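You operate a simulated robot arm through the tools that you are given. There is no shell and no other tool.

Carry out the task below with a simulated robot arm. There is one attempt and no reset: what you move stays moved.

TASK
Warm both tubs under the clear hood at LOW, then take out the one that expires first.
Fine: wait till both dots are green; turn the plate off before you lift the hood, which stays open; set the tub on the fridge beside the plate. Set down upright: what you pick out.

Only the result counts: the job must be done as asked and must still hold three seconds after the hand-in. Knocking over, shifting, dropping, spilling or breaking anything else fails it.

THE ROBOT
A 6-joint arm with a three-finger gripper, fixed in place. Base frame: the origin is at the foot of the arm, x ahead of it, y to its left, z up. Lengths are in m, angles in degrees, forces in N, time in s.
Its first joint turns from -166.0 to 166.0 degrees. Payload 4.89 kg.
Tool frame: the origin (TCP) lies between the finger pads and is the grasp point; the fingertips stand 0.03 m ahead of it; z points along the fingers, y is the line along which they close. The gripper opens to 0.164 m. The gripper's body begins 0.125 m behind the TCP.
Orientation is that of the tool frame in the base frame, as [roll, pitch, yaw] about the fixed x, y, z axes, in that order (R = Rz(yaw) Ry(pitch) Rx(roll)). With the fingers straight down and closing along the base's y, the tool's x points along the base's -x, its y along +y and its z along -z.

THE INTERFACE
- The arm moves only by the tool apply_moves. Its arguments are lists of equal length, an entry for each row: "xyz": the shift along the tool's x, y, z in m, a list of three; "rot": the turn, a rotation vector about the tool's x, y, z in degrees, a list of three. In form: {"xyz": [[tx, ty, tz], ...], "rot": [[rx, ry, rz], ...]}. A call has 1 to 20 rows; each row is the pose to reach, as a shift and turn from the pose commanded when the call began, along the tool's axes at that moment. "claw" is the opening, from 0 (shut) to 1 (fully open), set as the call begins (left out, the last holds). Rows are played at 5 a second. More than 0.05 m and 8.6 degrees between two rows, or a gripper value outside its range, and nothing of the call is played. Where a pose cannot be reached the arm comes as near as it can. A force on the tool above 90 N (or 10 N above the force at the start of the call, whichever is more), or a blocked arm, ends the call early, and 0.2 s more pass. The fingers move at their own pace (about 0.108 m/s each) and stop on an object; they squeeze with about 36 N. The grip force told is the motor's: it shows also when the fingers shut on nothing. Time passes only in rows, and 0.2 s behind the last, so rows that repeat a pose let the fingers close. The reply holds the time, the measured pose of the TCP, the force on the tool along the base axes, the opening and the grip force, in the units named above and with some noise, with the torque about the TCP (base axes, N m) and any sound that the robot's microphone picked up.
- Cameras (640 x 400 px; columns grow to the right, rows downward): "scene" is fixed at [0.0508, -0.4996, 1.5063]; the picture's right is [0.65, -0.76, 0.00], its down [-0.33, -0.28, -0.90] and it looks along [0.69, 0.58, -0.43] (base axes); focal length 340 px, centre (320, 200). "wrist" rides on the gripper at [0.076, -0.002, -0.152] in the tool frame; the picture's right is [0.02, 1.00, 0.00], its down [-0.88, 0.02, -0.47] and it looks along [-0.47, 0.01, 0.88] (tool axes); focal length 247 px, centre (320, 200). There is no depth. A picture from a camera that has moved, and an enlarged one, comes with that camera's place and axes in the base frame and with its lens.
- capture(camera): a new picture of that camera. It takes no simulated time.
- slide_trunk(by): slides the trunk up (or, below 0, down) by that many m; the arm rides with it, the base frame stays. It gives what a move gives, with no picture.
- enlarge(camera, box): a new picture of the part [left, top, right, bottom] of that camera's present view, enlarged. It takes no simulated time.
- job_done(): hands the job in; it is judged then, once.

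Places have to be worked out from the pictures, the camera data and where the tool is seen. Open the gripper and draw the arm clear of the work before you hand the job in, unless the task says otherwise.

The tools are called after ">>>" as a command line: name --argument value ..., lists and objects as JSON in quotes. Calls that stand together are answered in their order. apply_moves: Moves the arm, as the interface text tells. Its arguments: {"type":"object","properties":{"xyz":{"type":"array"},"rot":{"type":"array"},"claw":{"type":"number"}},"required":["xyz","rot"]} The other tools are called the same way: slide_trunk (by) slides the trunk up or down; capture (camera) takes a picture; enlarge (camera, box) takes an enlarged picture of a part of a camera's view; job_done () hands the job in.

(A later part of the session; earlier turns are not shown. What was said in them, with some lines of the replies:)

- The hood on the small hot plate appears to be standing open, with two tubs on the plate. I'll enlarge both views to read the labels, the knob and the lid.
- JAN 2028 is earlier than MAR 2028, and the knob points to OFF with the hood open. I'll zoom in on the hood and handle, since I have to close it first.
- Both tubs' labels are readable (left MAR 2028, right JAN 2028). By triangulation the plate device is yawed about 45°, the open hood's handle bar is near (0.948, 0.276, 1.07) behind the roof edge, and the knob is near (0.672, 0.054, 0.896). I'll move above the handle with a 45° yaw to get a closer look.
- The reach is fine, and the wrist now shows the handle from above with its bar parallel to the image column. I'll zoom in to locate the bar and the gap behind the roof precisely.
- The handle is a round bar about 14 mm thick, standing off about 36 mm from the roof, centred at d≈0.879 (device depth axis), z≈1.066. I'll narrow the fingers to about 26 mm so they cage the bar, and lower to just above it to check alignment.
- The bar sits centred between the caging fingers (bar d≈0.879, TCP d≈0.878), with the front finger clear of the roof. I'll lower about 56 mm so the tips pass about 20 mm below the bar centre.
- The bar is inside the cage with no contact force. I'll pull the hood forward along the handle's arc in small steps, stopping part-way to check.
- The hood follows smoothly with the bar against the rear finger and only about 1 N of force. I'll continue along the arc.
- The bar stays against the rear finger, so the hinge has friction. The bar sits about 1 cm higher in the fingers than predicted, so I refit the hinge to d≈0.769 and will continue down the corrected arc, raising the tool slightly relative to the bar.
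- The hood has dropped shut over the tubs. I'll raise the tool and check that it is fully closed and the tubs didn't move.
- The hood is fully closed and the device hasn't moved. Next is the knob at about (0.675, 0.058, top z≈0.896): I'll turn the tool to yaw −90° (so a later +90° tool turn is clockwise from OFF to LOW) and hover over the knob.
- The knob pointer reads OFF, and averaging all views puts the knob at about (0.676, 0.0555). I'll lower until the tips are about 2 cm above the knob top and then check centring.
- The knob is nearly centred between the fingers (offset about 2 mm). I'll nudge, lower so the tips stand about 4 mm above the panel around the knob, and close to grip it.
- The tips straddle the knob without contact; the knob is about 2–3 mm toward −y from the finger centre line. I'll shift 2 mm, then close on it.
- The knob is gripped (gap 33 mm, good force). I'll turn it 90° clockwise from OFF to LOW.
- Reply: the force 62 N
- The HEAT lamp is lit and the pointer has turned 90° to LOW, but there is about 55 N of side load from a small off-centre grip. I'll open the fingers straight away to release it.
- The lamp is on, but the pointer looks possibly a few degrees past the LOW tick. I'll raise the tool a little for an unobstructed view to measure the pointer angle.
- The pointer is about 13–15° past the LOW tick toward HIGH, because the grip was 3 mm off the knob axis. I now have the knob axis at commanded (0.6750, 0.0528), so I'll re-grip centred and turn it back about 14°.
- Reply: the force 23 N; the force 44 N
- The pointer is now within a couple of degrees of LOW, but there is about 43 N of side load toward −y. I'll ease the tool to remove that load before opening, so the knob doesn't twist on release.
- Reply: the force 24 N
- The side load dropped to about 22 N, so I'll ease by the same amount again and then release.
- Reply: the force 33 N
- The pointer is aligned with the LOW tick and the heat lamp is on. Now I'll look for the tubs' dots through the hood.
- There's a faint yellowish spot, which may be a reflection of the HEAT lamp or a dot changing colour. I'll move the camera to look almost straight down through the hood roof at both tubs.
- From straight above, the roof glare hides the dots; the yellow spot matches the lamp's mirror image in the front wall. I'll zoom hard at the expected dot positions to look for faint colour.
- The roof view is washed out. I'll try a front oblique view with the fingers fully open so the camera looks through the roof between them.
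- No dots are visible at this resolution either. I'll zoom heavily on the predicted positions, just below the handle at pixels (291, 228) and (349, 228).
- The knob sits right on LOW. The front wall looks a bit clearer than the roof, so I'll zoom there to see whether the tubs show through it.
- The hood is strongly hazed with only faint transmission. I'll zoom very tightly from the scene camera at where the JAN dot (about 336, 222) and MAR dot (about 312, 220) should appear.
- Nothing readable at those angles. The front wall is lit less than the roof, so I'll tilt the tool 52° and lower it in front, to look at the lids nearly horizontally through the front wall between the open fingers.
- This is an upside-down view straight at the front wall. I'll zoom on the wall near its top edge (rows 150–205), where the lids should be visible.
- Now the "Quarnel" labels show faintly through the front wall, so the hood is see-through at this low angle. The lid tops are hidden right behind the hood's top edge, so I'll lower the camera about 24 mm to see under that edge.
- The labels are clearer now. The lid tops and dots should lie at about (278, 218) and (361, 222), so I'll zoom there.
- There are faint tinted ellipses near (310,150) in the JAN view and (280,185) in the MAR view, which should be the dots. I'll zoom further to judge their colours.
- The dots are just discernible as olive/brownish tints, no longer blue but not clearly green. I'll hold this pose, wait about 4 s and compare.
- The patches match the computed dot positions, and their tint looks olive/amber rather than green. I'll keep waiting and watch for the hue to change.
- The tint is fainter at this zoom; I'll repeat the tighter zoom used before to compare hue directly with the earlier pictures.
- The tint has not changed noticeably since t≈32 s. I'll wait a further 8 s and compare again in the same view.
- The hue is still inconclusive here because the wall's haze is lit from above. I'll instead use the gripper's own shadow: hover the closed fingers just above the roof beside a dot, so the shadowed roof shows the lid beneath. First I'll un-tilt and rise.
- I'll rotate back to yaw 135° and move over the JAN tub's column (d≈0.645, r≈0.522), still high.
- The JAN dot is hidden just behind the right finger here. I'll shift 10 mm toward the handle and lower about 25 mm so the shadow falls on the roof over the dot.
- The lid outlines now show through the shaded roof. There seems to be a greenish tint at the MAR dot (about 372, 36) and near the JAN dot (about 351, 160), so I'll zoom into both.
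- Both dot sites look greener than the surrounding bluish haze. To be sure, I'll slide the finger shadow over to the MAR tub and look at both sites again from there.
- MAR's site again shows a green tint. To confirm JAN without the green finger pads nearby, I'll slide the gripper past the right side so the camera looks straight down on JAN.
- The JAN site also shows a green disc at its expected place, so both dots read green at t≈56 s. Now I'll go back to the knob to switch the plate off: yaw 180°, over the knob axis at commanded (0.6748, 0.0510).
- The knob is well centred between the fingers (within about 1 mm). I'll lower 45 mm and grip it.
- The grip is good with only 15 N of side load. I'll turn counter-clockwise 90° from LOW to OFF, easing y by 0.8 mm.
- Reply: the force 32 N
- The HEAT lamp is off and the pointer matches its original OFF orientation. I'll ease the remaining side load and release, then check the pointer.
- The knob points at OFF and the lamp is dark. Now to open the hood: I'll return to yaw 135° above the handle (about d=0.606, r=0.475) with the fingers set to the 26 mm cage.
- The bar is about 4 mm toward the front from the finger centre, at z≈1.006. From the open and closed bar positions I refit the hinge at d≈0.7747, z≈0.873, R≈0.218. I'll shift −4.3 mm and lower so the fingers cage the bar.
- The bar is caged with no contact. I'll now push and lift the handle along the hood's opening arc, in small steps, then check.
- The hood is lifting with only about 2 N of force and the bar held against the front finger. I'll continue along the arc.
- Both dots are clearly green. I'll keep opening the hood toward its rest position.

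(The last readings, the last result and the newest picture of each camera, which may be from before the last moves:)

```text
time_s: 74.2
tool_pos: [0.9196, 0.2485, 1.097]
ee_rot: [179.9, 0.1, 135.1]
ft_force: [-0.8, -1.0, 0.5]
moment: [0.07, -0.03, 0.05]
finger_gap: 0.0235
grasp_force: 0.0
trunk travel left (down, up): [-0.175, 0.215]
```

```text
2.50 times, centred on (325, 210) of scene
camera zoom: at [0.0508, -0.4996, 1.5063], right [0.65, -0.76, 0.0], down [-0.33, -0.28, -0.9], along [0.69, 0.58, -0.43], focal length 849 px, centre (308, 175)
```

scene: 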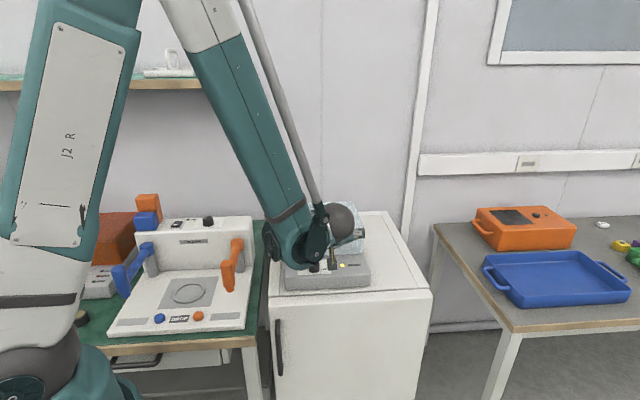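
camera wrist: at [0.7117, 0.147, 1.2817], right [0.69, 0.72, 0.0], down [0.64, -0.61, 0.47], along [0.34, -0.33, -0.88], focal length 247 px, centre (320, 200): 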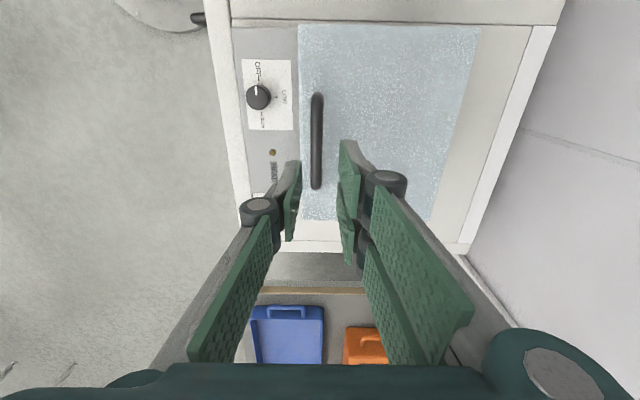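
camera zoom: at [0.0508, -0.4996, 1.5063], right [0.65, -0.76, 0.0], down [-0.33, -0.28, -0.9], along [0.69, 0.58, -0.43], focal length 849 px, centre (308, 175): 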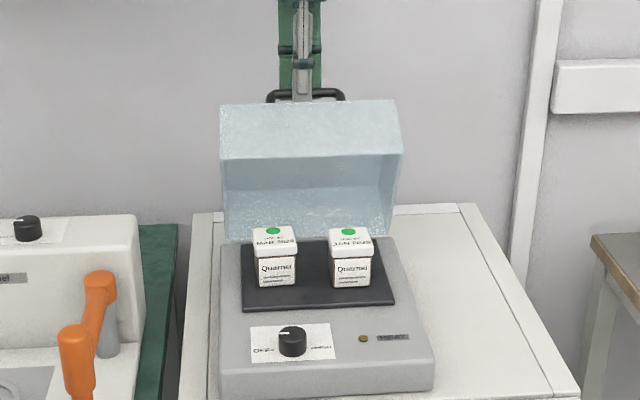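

Still smooth. I'll go on to the original open angle, gently.

>>> apply_moves --xyz '[[0, 0.0075, 0.0016], [0, 0.0148, 0.0036], [0, 0.0221, 0.0058], [0, 0.0293, 0.0083], [0, 0.0364, 0.011], [0, 0.0434, 0.014], [0, 0.05, 0.017]]' --rot '[[0, 0, 0], [0, 0, 0], [0, 0, 0], [0, 0, 0], [0, 0, 0], [0, 0, 0], [0, 0, 0]]' --claw 0.145

>>> enlarge --camera "wrist" --box '[240, 110, 400, 240]'

>>> enlarge --camera "scene" --box '[275, 100, 365, 230]'

```text
time_s: 75.8
tool_pos: [0.9558, 0.284, 1.0787]
ee_rot: [-179.9, 0.0, 134.9]
ft_force: [0.1, 0.0, 0.9]
moment: [0.04, -0.04, -0.02]
finger_gap: 0.0238
grasp_force: 0.1
trunk travel left (down, up): [-0.175, 0.215]
```

```text
3.08 times, centred on (320, 175) of wrist
camera zoom: at [0.9022, 0.3368, 1.2315], right [0.69, 0.72, 0.0], down [0.64, -0.61, 0.47], along [0.34, -0.33, -0.88], focal length 760 px, centre (320, 277)
```

zoom: 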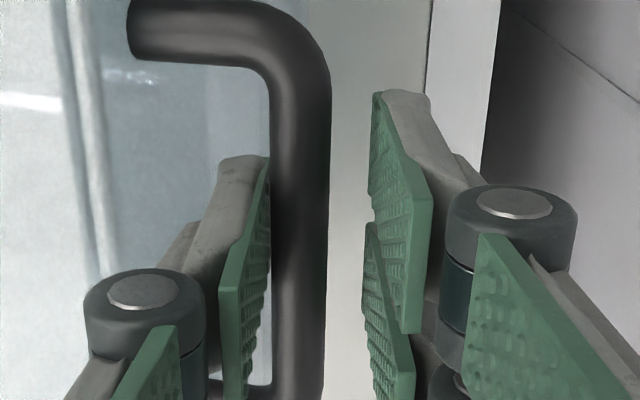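

```text
3.08 times, centred on (320, 165) of scene
camera zoom: at [0.0508, -0.4996, 1.5063], right [0.65, -0.76, 0.0], down [-0.33, -0.28, -0.9], along [0.69, 0.58, -0.43], focal length 1045 px, centre (320, 308)
```

zoom: 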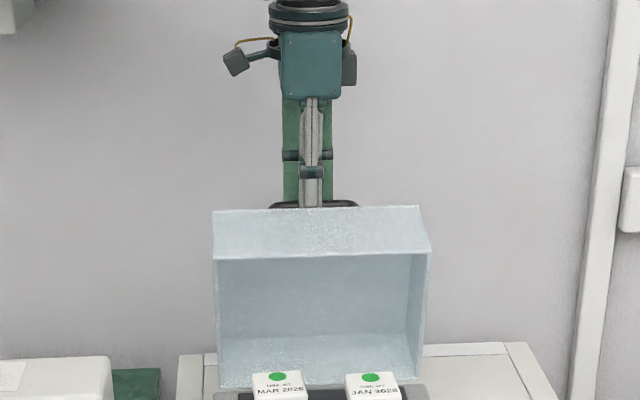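

The hood is almost at its initial open position (about 6 mm short). I'll nudge it the last bit.

>>> apply_moves --xyz '[[0, 0.002, 0.001], [0, 0.004, 0.002], [0, 0.006, 0.003], [0, 0.006, 0.003]]' --rot '[[0, 0, 0], [0, 0, 0], [0, 0, 0], [0, 0, 0]]' --claw 0.145

>>> enlarge --camera "wrist" --box '[240, 110, 400, 240]'

```text
time_s: 76.8
tool_pos: [0.9605, 0.2889, 1.0758]
ee_rot: [-179.9, 0.0, 135.0]
ft_force: [0.4, 1.1, -0.3]
moment: [-0.01, 0.0, 0.0]
finger_gap: 0.0235
grasp_force: 0.1
trunk travel left (down, up): [-0.175, 0.215]
```

```text
3.08 times, centred on (320, 175) of wrist
camera zoom: at [0.9058, 0.3415, 1.2284], right [0.69, 0.72, 0.0], down [0.64, -0.61, 0.47], along [0.34, -0.33, -0.88], focal length 760 px, centre (320, 277)
```

zoom: 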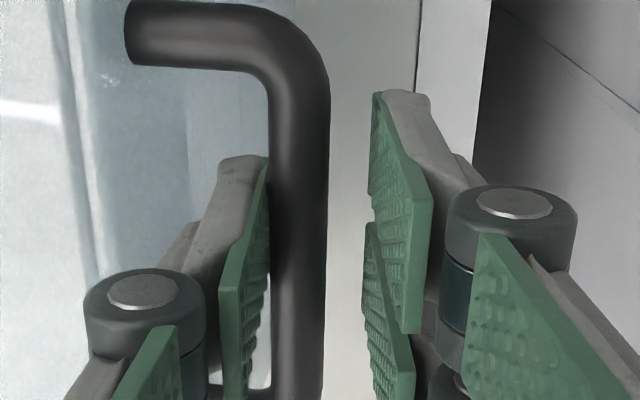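

The hood is back at its original open angle with no load on the fingers. I'll centre the cage on the bar and withdraw straight up.

>>> apply_moves --xyz '[[0, -0.0045, 0], [0, -0.0045, -0.02], [0, -0.0045, -0.05], [0, -0.0045, -0.09], [0, -0.0045, -0.13]]' --rot '[[0, 0, 0], [0, 0, 0], [0, 0, 0], [0, 0, 0], [0, 0, 0]]' --claw 0.145

>>> capture --camera "scene"

>>> capture --camera "wrist"

>>> enlarge --camera "scene" --box '[260, 150, 400, 300]'

```text
time_s: 78.0
tool_pos: [0.9582, 0.2837, 1.2059]
ee_rot: [180.0, 0.0, 134.9]
ft_force: [-0.5, 0.4, -1.1]
moment: [-0.05, 0.04, 0.02]
finger_gap: 0.0239
grasp_force: 0.0
trunk travel left (down, up): [-0.175, 0.215]
```

```text
taken
```

scene: 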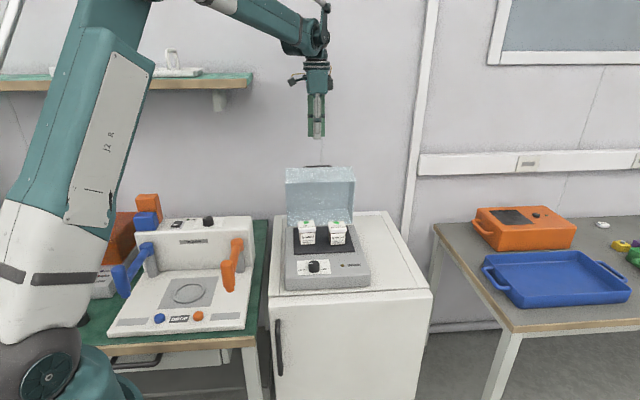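

```text
taken
camera wrist: at [0.9041, 0.3364, 1.3584], right [0.69, 0.72, 0.0], down [0.64, -0.61, 0.47], along [0.34, -0.33, -0.88], focal length 247 px, centre (320, 200)
```

wrist: 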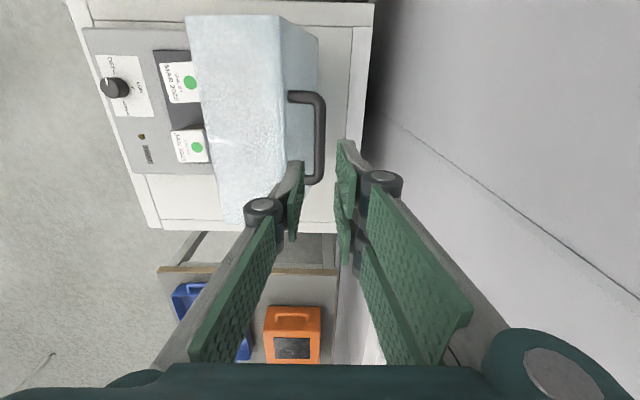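

```text
2.67 times, centred on (330, 225) of scene
camera zoom: at [0.0508, -0.4996, 1.5063], right [0.65, -0.76, 0.0], down [-0.33, -0.28, -0.9], along [0.69, 0.58, -0.43], focal length 906 px, centre (293, 133)
```

zoom: 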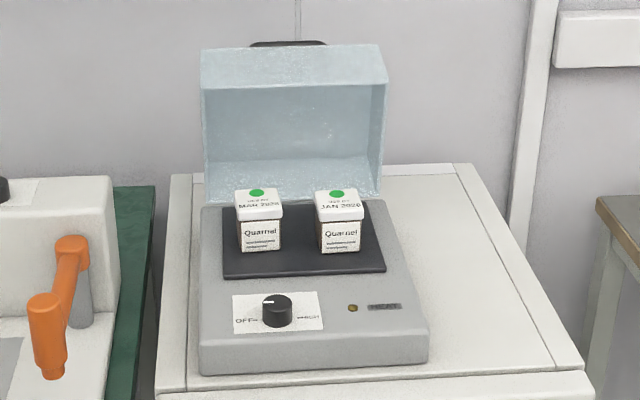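

Everything is back to the initial arrangement, with both dots green, plate OFF and hood open. Now for the JAN 2028 tub (lid centre about d=0.654, r=0.522): I'll move above it at yaw 225°, so the fingers close left–right and the camera stays on the front side away from the hood.

>>> apply_moves --xyz '[[-0.0043, -0.0202, 0], [-0.0085, -0.0404, 0], [-0.0128, -0.0605, 0], [-0.0171, -0.0807, 0], [-0.0214, -0.1009, 0], [-0.0256, -0.1211, 0], [-0.0299, -0.1413, 0], [-0.0342, -0.1615, 0], [-0.0385, -0.1816, 0], [-0.0427, -0.2018, 0], [-0.047, -0.222, 0], [-0.047, -0.222, 0]]' --rot '[[0, 0, -8.2], [0, 0, -16.4], [0, 0, -24.5], [0, 0, -32.7], [0, 0, -40.9], [0, 0, -49.1], [0, 0, -57.3], [0, 0, -65.4], [0, 0, -73.6], [0, 0, -81.8], [0, 0, -90], [0, 0, -90]]' --claw 0.5

>>> capture --camera "wrist"

>>> enlarge --camera "wrist" --box '[230, 80, 430, 220]'

```text
time_s: 80.6
tool_pos: [0.8321, 0.0946, 1.2059]
ee_rot: [179.9, 0.1, -134.9]
ft_force: [-1.4, -0.2, 1.0]
moment: [0.03, -0.05, -0.06]
finger_gap: 0.0818
grasp_force: 0.1
trunk travel left (down, up): [-0.175, 0.215]
```

```text
taken
camera wrist: at [0.7811, 0.0382, 1.3577], right [-0.72, 0.69, 0.0], down [0.61, 0.64, 0.47], along [0.33, 0.34, -0.88], focal length 247 px, centre (320, 200)
```

wrist: 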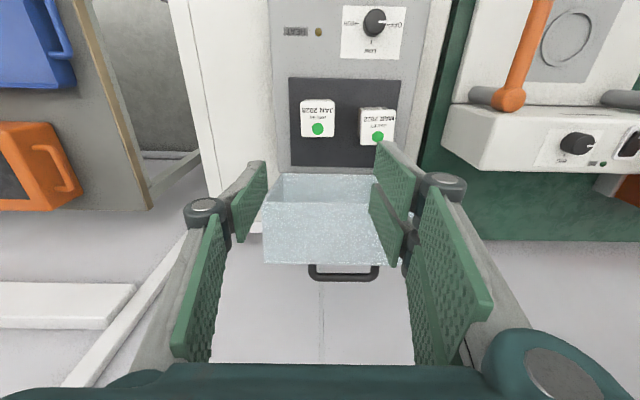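

```text
2.86 times, centred on (330, 150) of wrist
camera zoom: at [0.7811, 0.0382, 1.3577], right [-0.72, 0.69, 0.0], down [0.61, 0.64, 0.47], along [0.33, 0.34, -0.88], focal length 706 px, centre (291, 343)
```

zoom: 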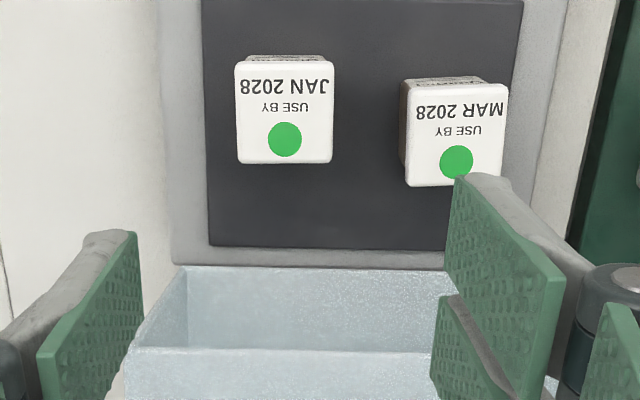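

JAN's lid centre is about 4 mm toward +r and 5 mm toward +d from the tool axis, with its sides aligned to the fingers. I'll correct and lower to just above it for a check.

>>> apply_moves --xyz '[[-0.0025, -0.0022, 0.03], [-0.005, -0.0045, 0.07], [-0.005, -0.0045, 0.11], [-0.005, -0.0045, 0.15], [-0.005, -0.0045, 0.19], [-0.005, -0.0045, 0.19]]' --rot '[[0, 0, 0], [0, 0, 0], [0, 0, 0], [0, 0, 0], [0, 0, 0], [0, 0, 0]]' --claw 0.5

>>> capture --camera "wrist"

>>> enlarge --camera "wrist" --box '[230, 80, 430, 220]'

>>> enlarge --camera "scene" --box '[270, 150, 390, 290]'

```text
time_s: 82.0
tool_pos: [0.8404, 0.0973, 1.0148]
ee_rot: [-179.9, 0.0, -135.0]
ft_force: [0.9, -0.6, -0.3]
moment: [0.03, 0.05, 0.02]
finger_gap: 0.0819
grasp_force: 0.1
trunk travel left (down, up): [-0.175, 0.215]
```

```text
taken
camera wrist: at [0.7892, 0.0426, 1.1666], right [-0.72, 0.69, 0.0], down [0.61, 0.64, 0.47], along [0.33, 0.34, -0.88], focal length 247 px, centre (320, 200)
```

wrist: 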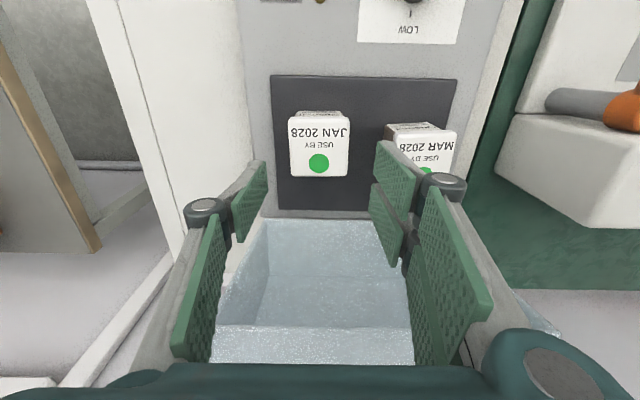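

```text
2.86 times, centred on (330, 150) of wrist
camera zoom: at [0.7892, 0.0426, 1.1666], right [-0.72, 0.69, 0.0], down [0.61, 0.64, 0.47], along [0.33, 0.34, -0.88], focal length 706 px, centre (291, 343)
```

zoom: 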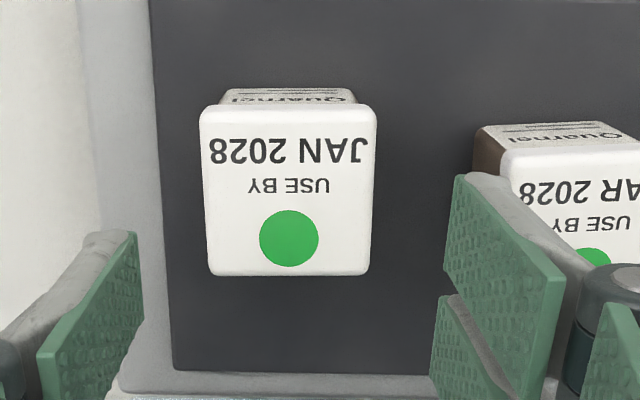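

```text
2.86 times, centred on (330, 220) of scene
camera zoom: at [0.0508, -0.4996, 1.5063], right [0.65, -0.76, 0.0], down [-0.33, -0.28, -0.9], along [0.69, 0.58, -0.43], focal length 970 px, centre (291, 143)
```

zoom: 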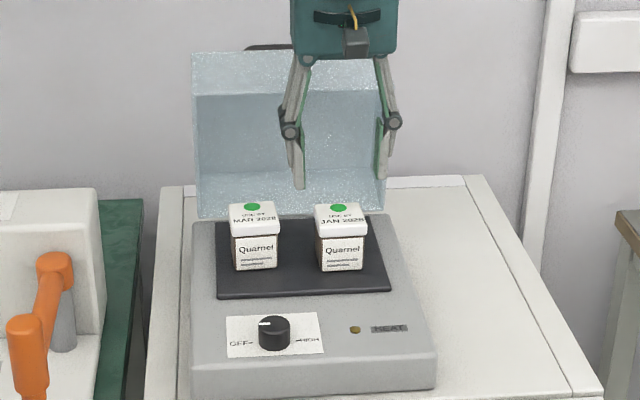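

The lid now appears roughly 9 mm toward the front (−d) of the finger axis and centred left–right. I'll shift back 9 mm, narrow the opening to 74 mm to clear the MAR tub, and lower part-way for another check.

>>> apply_moves --xyz '[[0.0045, -0.001, 0], [0.009, -0.001, 0.01], [0.009, -0.001, 0.03], [0.009, -0.001, 0.045], [0.009, -0.001, 0.045]]' --rot '[[0, 0, 0], [0, 0, 0], [0, 0, 0], [0, 0, 0], [0, 0, 0]]' --claw 0.45

>>> capture --camera "wrist"

>>> enlarge --camera "wrist" --box '[230, 110, 430, 250]'

>>> enlarge --camera "scene" --box '[280, 180, 370, 270]'

```text
time_s: 83.2
tool_pos: [0.8354, 0.0882, 0.9709]
ee_rot: [-180.0, 0.1, -135.0]
ft_force: [-0.6, 0.2, -0.5]
moment: [0.03, -0.03, -0.02]
finger_gap: 0.0739
grasp_force: 0.1
trunk travel left (down, up): [-0.175, 0.215]
```

```text
taken
camera wrist: at [0.7826, 0.0339, 1.1226], right [-0.72, 0.69, 0.0], down [0.61, 0.64, 0.47], along [0.33, 0.34, -0.88], focal length 247 px, centre (320, 200)
```

wrist: 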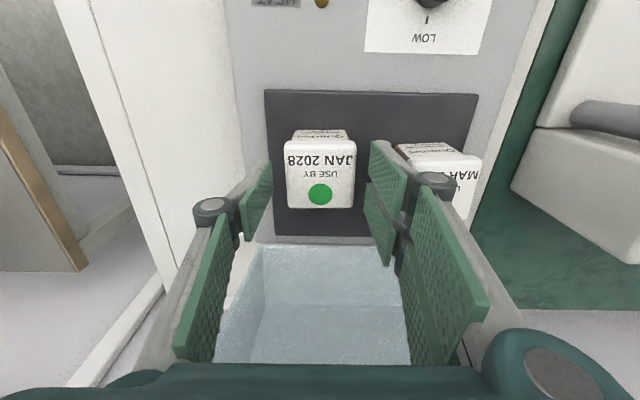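

```text
2.86 times, centred on (330, 180) of wrist
camera zoom: at [0.7826, 0.0339, 1.1226], right [-0.72, 0.69, 0.0], down [0.61, 0.64, 0.47], along [0.33, 0.34, -0.88], focal length 706 px, centre (291, 257)
```

zoom: 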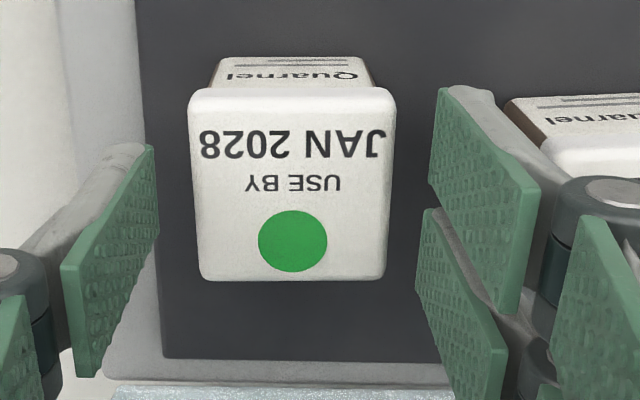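

```text
4.44 times, centred on (325, 225) of scene
camera zoom: at [0.0508, -0.4996, 1.5063], right [0.65, -0.76, 0.0], down [-0.33, -0.28, -0.9], along [0.69, 0.58, -0.43], focal length 1510 px, centre (298, 89)
```

zoom: 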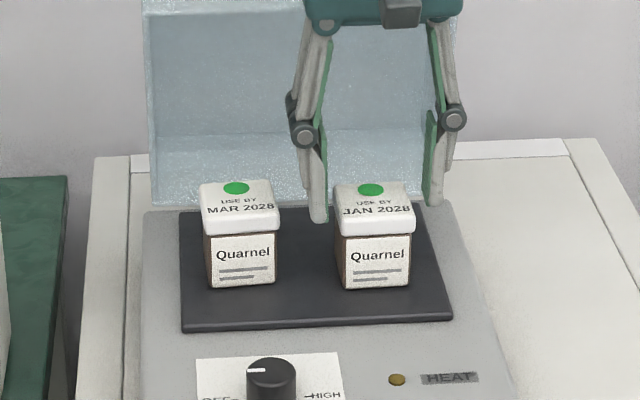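

The lid is now centred between the pads in both directions, with about equal gaps left and right and clear of MAR. I'll lower 46 mm to grasp height.

>>> apply_moves --xyz '[[0, 0, 0.012], [0, 0, 0.024], [0, 0, 0.036], [0, 0, 0.046], [0, 0, 0.046]]' --rot '[[0, 0, 0], [0, 0, 0], [0, 0, 0], [0, 0, 0], [0, 0, 0]]' --claw 0.45

>>> enlarge --camera "wrist" --box '[230, 110, 430, 250]'

>>> enlarge --camera "scene" --box '[280, 180, 370, 270]'

```text
time_s: 84.4
tool_pos: [0.834, 0.0883, 0.9242]
ee_rot: [-180.0, 0.0, -135.1]
ft_force: [0.5, 0.3, 0.1]
moment: [0.02, -0.01, 0.01]
finger_gap: 0.0738
grasp_force: 0.0
trunk travel left (down, up): [-0.175, 0.215]
```

```text
2.86 times, centred on (330, 180) of wrist
camera zoom: at [0.7819, 0.0328, 1.0772], right [-0.72, 0.69, 0.0], down [0.61, 0.64, 0.47], along [0.33, 0.34, -0.88], focal length 706 px, centre (291, 257)
```

zoom: 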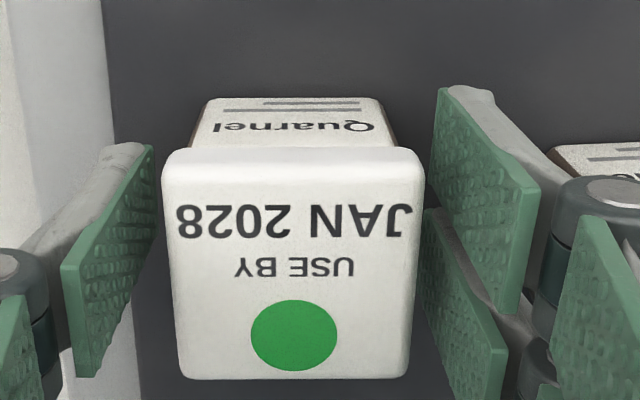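

```text
4.44 times, centred on (325, 225) of scene
camera zoom: at [0.0508, -0.4996, 1.5063], right [0.65, -0.76, 0.0], down [-0.33, -0.28, -0.9], along [0.69, 0.58, -0.43], focal length 1510 px, centre (298, 89)
```

zoom: 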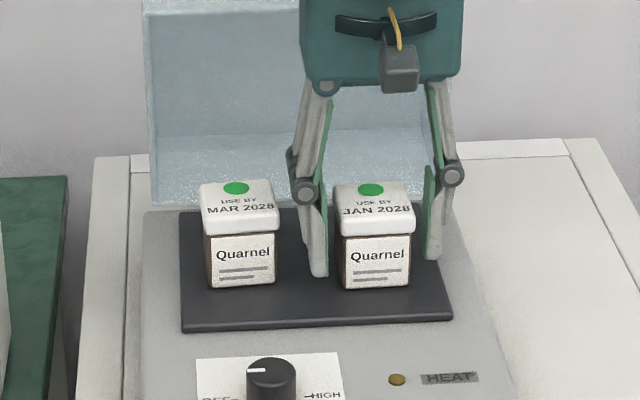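

The pads straddle JAN's lid and body evenly, with the knuckles clear above MAR. I'll close the gripper on JAN.

>>> apply_moves --xyz '[[0, 0, 0], [0, 0, 0], [0, 0, 0], [0, 0, 0]]' --rot '[[0, 0, 0], [0, 0, 0], [0, 0, 0], [0, 0, 0]]' --claw 0.25

>>> enlarge --camera "wrist" --box '[230, 110, 430, 250]'

>>> enlarge --camera "scene" --box '[280, 180, 370, 270]'

```text
time_s: 85.4
tool_pos: [0.8324, 0.0877, 0.9246]
ee_rot: [179.9, -0.1, -135.1]
ft_force: [-0.2, -0.1, 0.3]
moment: [0.07, -0.01, 0.02]
finger_gap: 0.0534
grasp_force: 36.0
trunk travel left (down, up): [-0.175, 0.215]
```

```text
2.86 times, centred on (330, 180) of wrist
camera zoom: at [0.7817, 0.0328, 1.0775], right [-0.72, 0.69, 0.0], down [0.61, 0.64, 0.47], along [0.33, 0.34, -0.88], focal length 706 px, centre (291, 257)
```

zoom: 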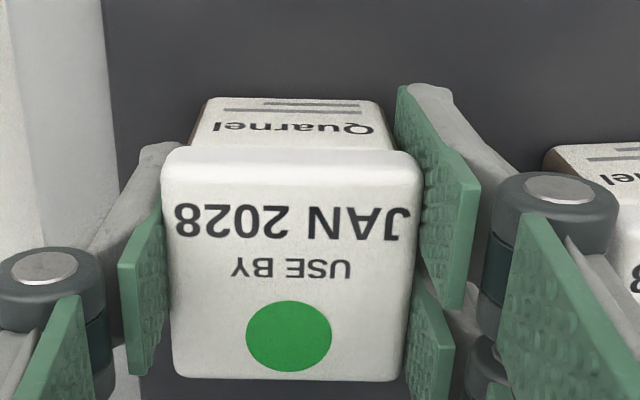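

```text
4.44 times, centred on (325, 225) of scene
camera zoom: at [0.0508, -0.4996, 1.5063], right [0.65, -0.76, 0.0], down [-0.33, -0.28, -0.9], along [0.69, 0.58, -0.43], focal length 1510 px, centre (298, 89)
```

zoom: 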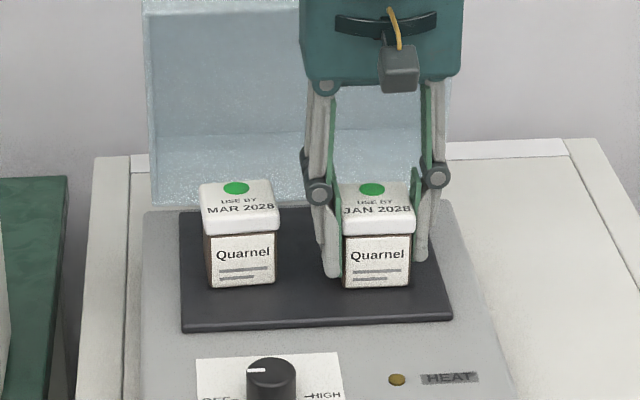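

JAN is firmly held (53 mm gap, 36 N). I'll lift it straight up 10 cm and check it hangs level with MAR undisturbed.

>>> apply_moves --xyz '[[0, 0, -0.01], [0, 0, -0.03], [0, 0, -0.055], [0, 0, -0.08], [0, 0, -0.1]]' --rot '[[0, 0, 0], [0, 0, 0], [0, 0, 0], [0, 0, 0], [0, 0, 0]]' --claw 0.25

>>> enlarge --camera "scene" --box '[265, 150, 405, 300]'

>>> capture --camera "wrist"

```text
time_s: 86.6
tool_pos: [0.835, 0.0889, 1.0253]
ee_rot: [180.0, -0.1, -135.0]
ft_force: [1.4, -0.4, -2.1]
moment: [-0.07, 0.13, -0.02]
finger_gap: 0.0533
grasp_force: 35.9
trunk travel left (down, up): [-0.175, 0.215]
```

```text
2.67 times, centred on (335, 225) of scene
camera zoom: at [0.0508, -0.4996, 1.5063], right [0.65, -0.76, 0.0], down [-0.33, -0.28, -0.9], along [0.69, 0.58, -0.43], focal length 906 px, centre (280, 133)
```

zoom: 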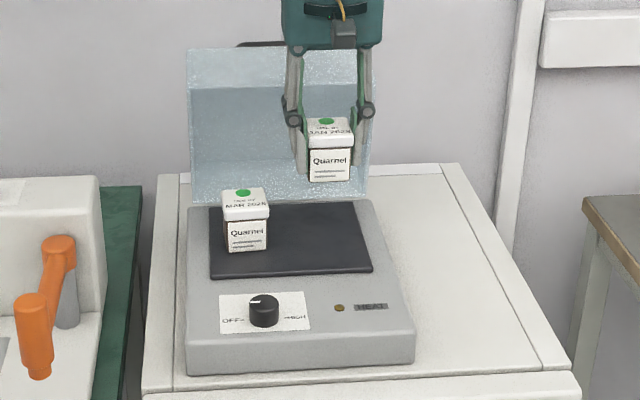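

```text
taken
camera wrist: at [0.7827, 0.0332, 1.1776], right [-0.72, 0.69, 0.0], down [0.61, 0.64, 0.47], along [0.33, 0.34, -0.88], focal length 247 px, centre (320, 200)
```

wrist: 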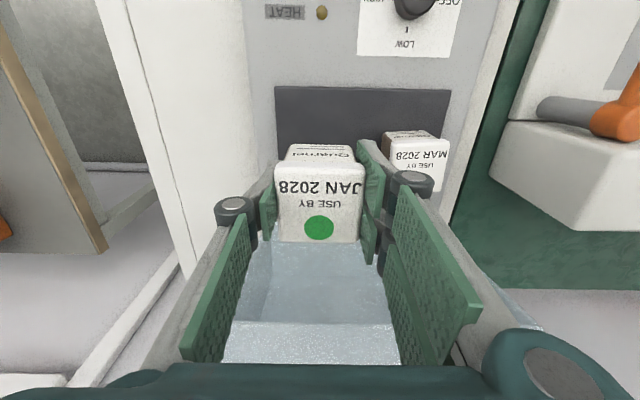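

JAN hangs level and MAR hasn't moved. I'll carry it right to the middle of the free strip of fridge top (r≈0.6925, d≈0.61) and lower part-way.

>>> apply_moves --xyz '[[0.008, -0.033, 0], [0.016, -0.066, 0], [0.024, -0.099, 0], [0.032, -0.132, 0], [0.04, -0.165, 0], [0.04, -0.165, 0.03], [0.04, -0.165, 0.065], [0.04, -0.165, 0.1], [0.04, -0.165, 0.125], [0.04, -0.165, 0.125]]' --rot '[[0, 0, 0], [0, 0, 0], [0, 0, 0], [0, 0, 0], [0, 0, 0], [0, 0, 0], [0, 0, 0], [0, 0, 0], [0, 0, 0], [0, 0, 0]]' --claw 0.25

>>> enlarge --camera "scene" --box '[275, 170, 435, 310]'

>>> capture --camera "wrist"

```text
time_s: 88.8
tool_pos: [0.9246, -0.0552, 0.8989]
ee_rot: [-180.0, 0.0, -135.0]
ft_force: [0.6, -0.3, -1.4]
moment: [0.0, 0.06, -0.01]
finger_gap: 0.0538
grasp_force: 36.3
trunk travel left (down, up): [-0.175, 0.215]
```

```text
2.86 times, centred on (355, 240) of scene
camera zoom: at [0.0508, -0.4996, 1.5063], right [0.65, -0.76, 0.0], down [-0.33, -0.28, -0.9], along [0.69, 0.58, -0.43], focal length 970 px, centre (220, 86)
```

zoom: 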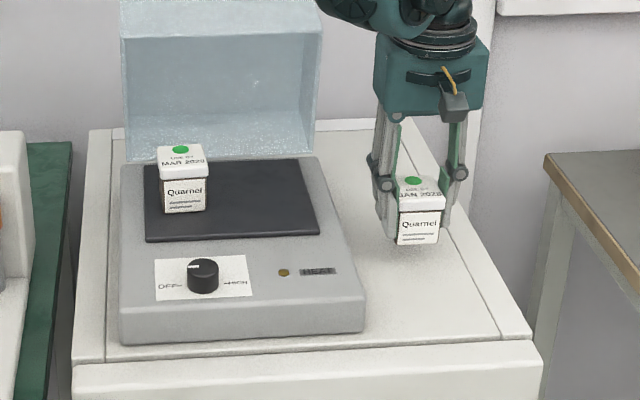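

```text
taken
camera wrist: at [0.8723, -0.1119, 1.0507], right [-0.72, 0.69, 0.0], down [0.61, 0.64, 0.47], along [0.33, 0.34, -0.88], focal length 247 px, centre (320, 200)
```

wrist: 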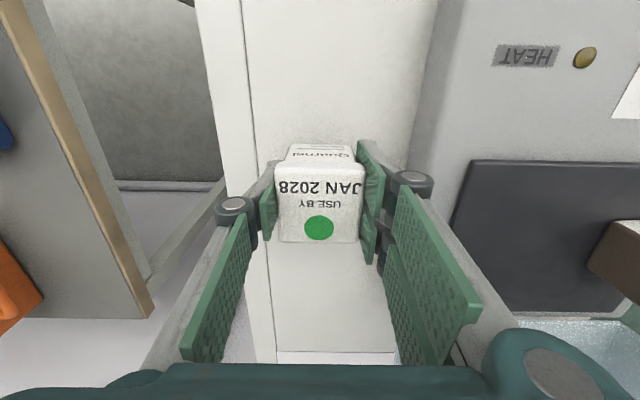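

JAN is hovering above the fridge top, between the device and the right edge. I'll shift 10 mm toward the device for margin and lower in small steps, watching force.

>>> apply_moves --xyz '[[0, 0.005, 0], [0, 0.01, 0], [0, 0.01, 0.005], [0, 0.01, 0.01], [0, 0.01, 0.015]]' --rot '[[0, 0, 0], [0, 0, 0], [0, 0, 0], [0, 0, 0], [0, 0, 0]]' --claw 0.25

>>> enlarge --camera "scene" --box '[355, 210, 415, 265]'

```text
time_s: 90.0
tool_pos: [0.9151, -0.05, 0.8837]
ee_rot: [180.0, 0.0, -135.0]
ft_force: [-0.1, 0.5, -1.0]
moment: [0.01, 0.0, 0.01]
finger_gap: 0.0532
grasp_force: 36.2
trunk travel left (down, up): [-0.175, 0.215]
```

```text
7.27 times, centred on (385, 238) of scene
camera zoom: at [0.0508, -0.4996, 1.5063], right [0.65, -0.76, 0.0], down [-0.33, -0.28, -0.9], along [0.69, 0.58, -0.43], focal length 2470 px, centre (-153, -73)
```

zoom: 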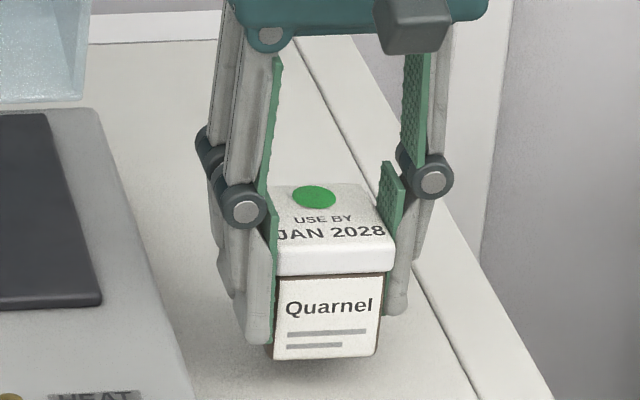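

The tub bottom is still perhaps 1–2 cm above the surface and there's no contact yet. I'll step down in small increments.

>>> apply_moves --xyz '[[0, 0, 0.003], [0, 0, 0.006], [0, 0, 0.008]]' --rot '[[0, 0, 0], [0, 0, 0], [0, 0, 0]]' --claw 0.25

>>> enlarge --camera "scene" --box '[355, 210, 415, 265]'

```text
time_s: 90.8
tool_pos: [0.9153, -0.0486, 0.8763]
ee_rot: [-179.9, 0.0, -134.9]
ft_force: [0.4, 0.4, -1.7]
moment: [-0.04, 0.0, 0.01]
finger_gap: 0.0534
grasp_force: 35.9
trunk travel left (down, up): [-0.175, 0.215]
```

```text
7.27 times, centred on (385, 238) of scene
camera zoom: at [0.0508, -0.4996, 1.5063], right [0.65, -0.76, 0.0], down [-0.33, -0.28, -0.9], along [0.69, 0.58, -0.43], focal length 2470 px, centre (-153, -73)
```

zoom: 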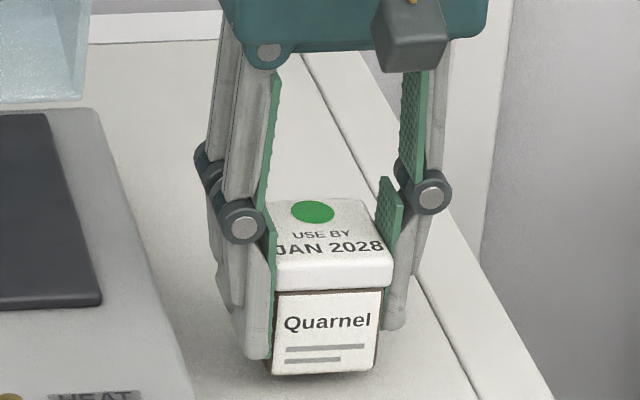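

Still no contact, and the shadow is closing in. I'll continue down in 2 mm steps.

>>> apply_moves --xyz '[[0, 0, 0.002], [0, 0, 0.004]]' --rot '[[0, 0, 0], [0, 0, 0]]' --claw 0.25

>>> apply_moves --xyz '[[0, 0, 0.0015], [0, 0, 0.003]]' --rot '[[0, 0, 0], [0, 0, 0]]' --claw 0.25

>>> enlarge --camera "scene" --box '[355, 210, 415, 265]'

```text
time_s: 91.4
tool_pos: [0.9144, -0.0496, 0.8723]
ee_rot: [180.0, 0.0, -135.0]
ft_force: [0.2, 0.2, -1.6]
moment: [0.02, 0.0, -0.02]
finger_gap: 0.0533
grasp_force: 35.9
trunk travel left (down, up): [-0.175, 0.215]
```

```text
time_s: 92.0
tool_pos: [0.9153, -0.0503, 0.8702]
ee_rot: [179.9, -0.1, -135.0]
ft_force: [-0.4, 0.1, -1.6]
moment: [-0.01, -0.02, 0.02]
finger_gap: 0.0533
grasp_force: 36.0
trunk travel left (down, up): [-0.175, 0.215]
```

```text
7.27 times, centred on (385, 238) of scene
camera zoom: at [0.0508, -0.4996, 1.5063], right [0.65, -0.76, 0.0], down [-0.33, -0.28, -0.9], along [0.69, 0.58, -0.43], focal length 2470 px, centre (-153, -73)
```

zoom: 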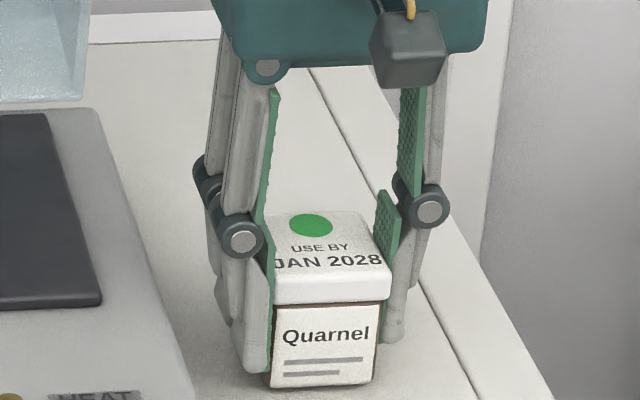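

The tub's bottom edge is nearly on the surface; the wrist still carries its weight. I'll lower in 1.5 mm steps until the force shows contact.

>>> apply_moves --xyz '[[0, 0, 0.0015]]' --rot '[[0, 0, 0]]' --claw 0.25

>>> apply_moves --xyz '[[0, 0, 0.0015]]' --rot '[[0, 0, 0]]' --claw 0.25

>>> enlarge --camera "scene" --box '[355, 210, 415, 265]'

```text
time_s: 92.4
tool_pos: [0.9155, -0.0488, 0.8676]
ee_rot: [-180.0, 0.0, -135.0]
ft_force: [0.4, 0.3, -1.6]
moment: [0.0, 0.02, 0.01]
finger_gap: 0.0531
grasp_force: 36.2
trunk travel left (down, up): [-0.175, 0.215]
```

```text
time_s: 92.8
tool_pos: [0.9157, -0.0491, 0.8668]
ee_rot: [-179.9, 0.0, -135.1]
ft_force: [0.6, 0.5, 1.2]
moment: [0.0, -0.14, 0.02]
finger_gap: 0.053
grasp_force: 35.4
trunk travel left (down, up): [-0.175, 0.215]
```

```text
7.27 times, centred on (385, 238) of scene
camera zoom: at [0.0508, -0.4996, 1.5063], right [0.65, -0.76, 0.0], down [-0.33, -0.28, -0.9], along [0.69, 0.58, -0.43], focal length 2470 px, centre (-153, -73)
```

zoom: 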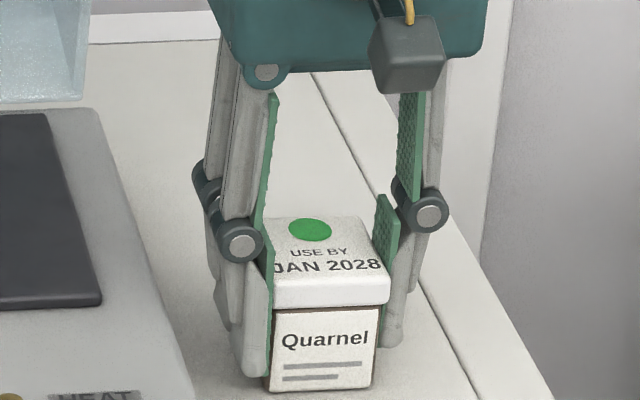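

The force has flipped to +1.2 N, so the tub is touching the fridge. I'll settle another 0.5 mm and then open the fingers gently.

>>> apply_moves --xyz '[[0, 0, 0.0006], [0, 0, 0.0006]]' --rot '[[0, 0, 0], [0, 0, 0]]' --claw 0.25

>>> apply_moves --xyz '[[0, 0, 0], [0, 0, 0], [0, 0, 0]]' --rot '[[0, 0, 0], [0, 0, 0], [0, 0, 0]]' --claw 0.43

>>> enlarge --camera "scene" --box '[355, 210, 415, 265]'

>>> capture --camera "wrist"

```text
time_s: 93.4
tool_pos: [0.9148, -0.0488, 0.8666]
ee_rot: [-179.9, 0.0, -135.0]
ft_force: [6.6, 0.6, 17.2]
moment: [-0.29, -0.66, 0.1]
finger_gap: 0.0534
grasp_force: 36.1
trunk travel left (down, up): [-0.175, 0.215]
```

```text
time_s: 94.2
tool_pos: [0.9153, -0.0493, 0.8663]
ee_rot: [-179.9, 0.0, -134.9]
ft_force: [-0.2, -0.3, -0.3]
moment: [0.01, 0.01, -0.02]
finger_gap: 0.0704
grasp_force: 0.0
trunk travel left (down, up): [-0.175, 0.215]
```

```text
7.27 times, centred on (385, 238) of scene
camera zoom: at [0.0508, -0.4996, 1.5063], right [0.65, -0.76, 0.0], down [-0.33, -0.28, -0.9], along [0.69, 0.58, -0.43], focal length 2470 px, centre (-153, -73)
```

zoom: 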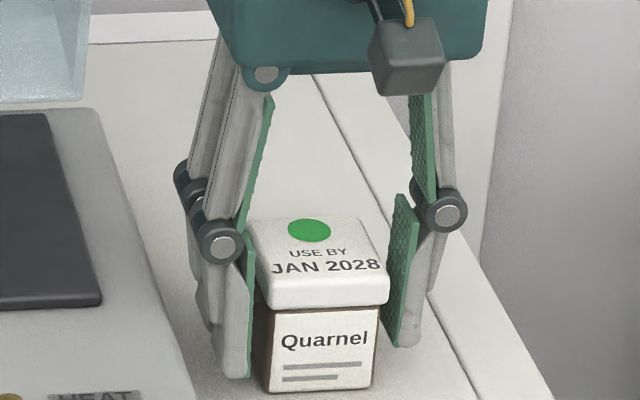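

```text
taken
camera wrist: at [0.8632, -0.1049, 1.0185], right [-0.72, 0.69, 0.0], down [0.61, 0.64, 0.47], along [0.33, 0.34, -0.88], focal length 247 px, centre (320, 200)
```

wrist: 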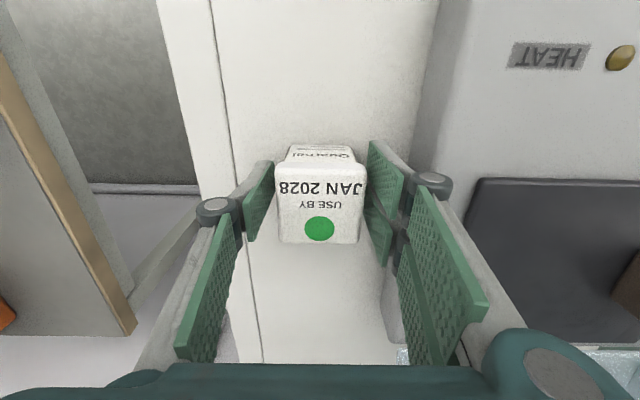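

JAN stands upright on the fridge and both pads are clear of it. I'll retract straight up, then draw back from the work.

>>> apply_moves --xyz '[[0, 0, -0.02], [0, 0, -0.05], [0, 0, -0.095], [0, 0, -0.14], [0, 0, -0.185], [0, 0, -0.23], [0, 0, -0.275], [0, 0, -0.32]]' --rot '[[0, 0, 0], [0, 0, 0], [0, 0, 0], [0, 0, 0], [0, 0, 0], [0, 0, 0], [0, 0, 0], [0, 0, 0]]' --claw 0.43

>>> apply_moves --xyz '[[0.045, 0, 0], [0.09, 0, 0], [0.135, 0, 0], [0.18, 0, 0], [0.22, 0, 0]]' --rot '[[0, 0, 0], [0, 0, 0], [0, 0, 0], [0, 0, 0], [0, 0, 0]]' --claw 1.0

>>> capture --camera "scene"

>>> enlarge --camera "scene" --box '[265, 150, 435, 300]'

>>> capture --camera "wrist"

```text
time_s: 96.0
tool_pos: [0.9156, -0.0511, 1.1862]
ee_rot: [180.0, 0.0, -135.0]
ft_force: [0.7, 0.0, -0.3]
moment: [-0.01, 0.09, 0.01]
finger_gap: 0.0704
grasp_force: 0.0
trunk travel left (down, up): [-0.175, 0.215]
```

```text
time_s: 97.2
tool_pos: [0.7601, -0.2035, 1.1887]
ee_rot: [-180.0, -0.1, -135.0]
ft_force: [1.3, 0.7, -0.3]
moment: [-0.15, 0.15, 0.03]
finger_gap: 0.164
grasp_force: 0.2
trunk travel left (down, up): [-0.175, 0.215]
```

```text
taken
```

scene: 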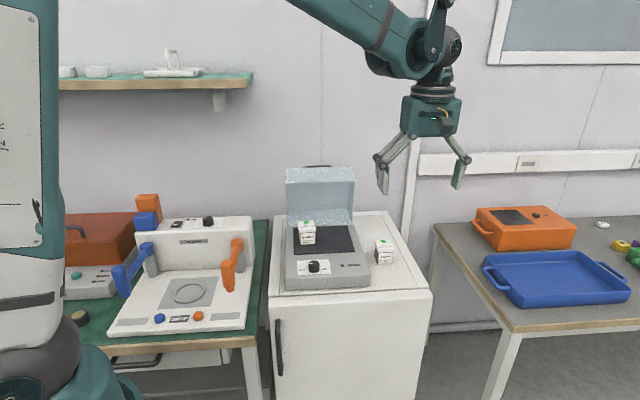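

```text
2.67 times, centred on (350, 225) of scene
camera zoom: at [0.0508, -0.4996, 1.5063], right [0.65, -0.76, 0.0], down [-0.33, -0.28, -0.9], along [0.69, 0.58, -0.43], focal length 906 px, centre (240, 133)
```

zoom: 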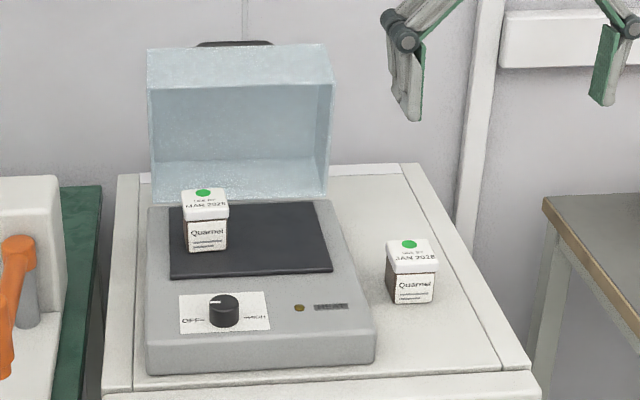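

```text
taken
camera wrist: at [0.7089, -0.2597, 1.34], right [-0.72, 0.69, 0.0], down [0.61, 0.64, 0.47], along [0.33, 0.34, -0.88], focal length 247 px, centre (320, 200)
```

wrist: 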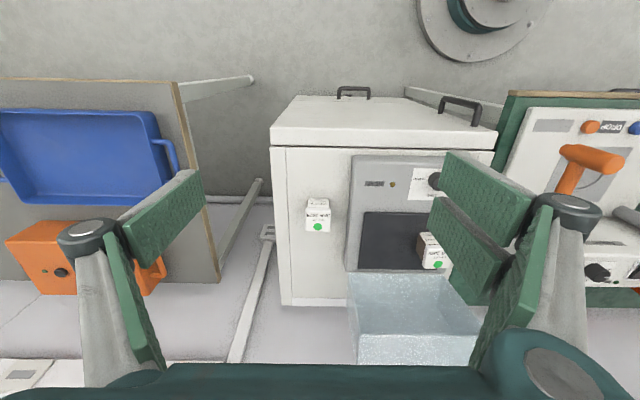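

The JAN 2028 tub stands upright on the fridge beside the plate. MAR is still on the plate, the hood is open, the knob is at OFF with the lamp dark, and the arm is clear with the gripper open. I'm handing the job in.

>>> job_done

```text
The job is handed in.
```

The job is done and handed in; I don't have the judge's result. The JAN 2028 tub, which expires first, is upright on the fridge, to the right of the plate.

- **Warming:** I closed the hood over both tubs and ran the plate at LOW. When I first turned the knob it overshot LOW by about 15° towards HIGH, and I set it back within about 5 seconds.
- **Dots:** Through the hazy hood I could only make out faint green tints on both lids before switching off. When I lifted the hood, both dots were clearly green.
- **Off before opening:** I turned the plate to OFF and saw the lamp go dark before I lifted the hood. The hood is open at its original angle.
- **Hood closing:** The hood dropped the last part of the way when I closed it. Nothing moved as far as I could see.
- **Everything else:** The MAR 2028 tub is still on the plate. The arm is drawn back with the gripper open.
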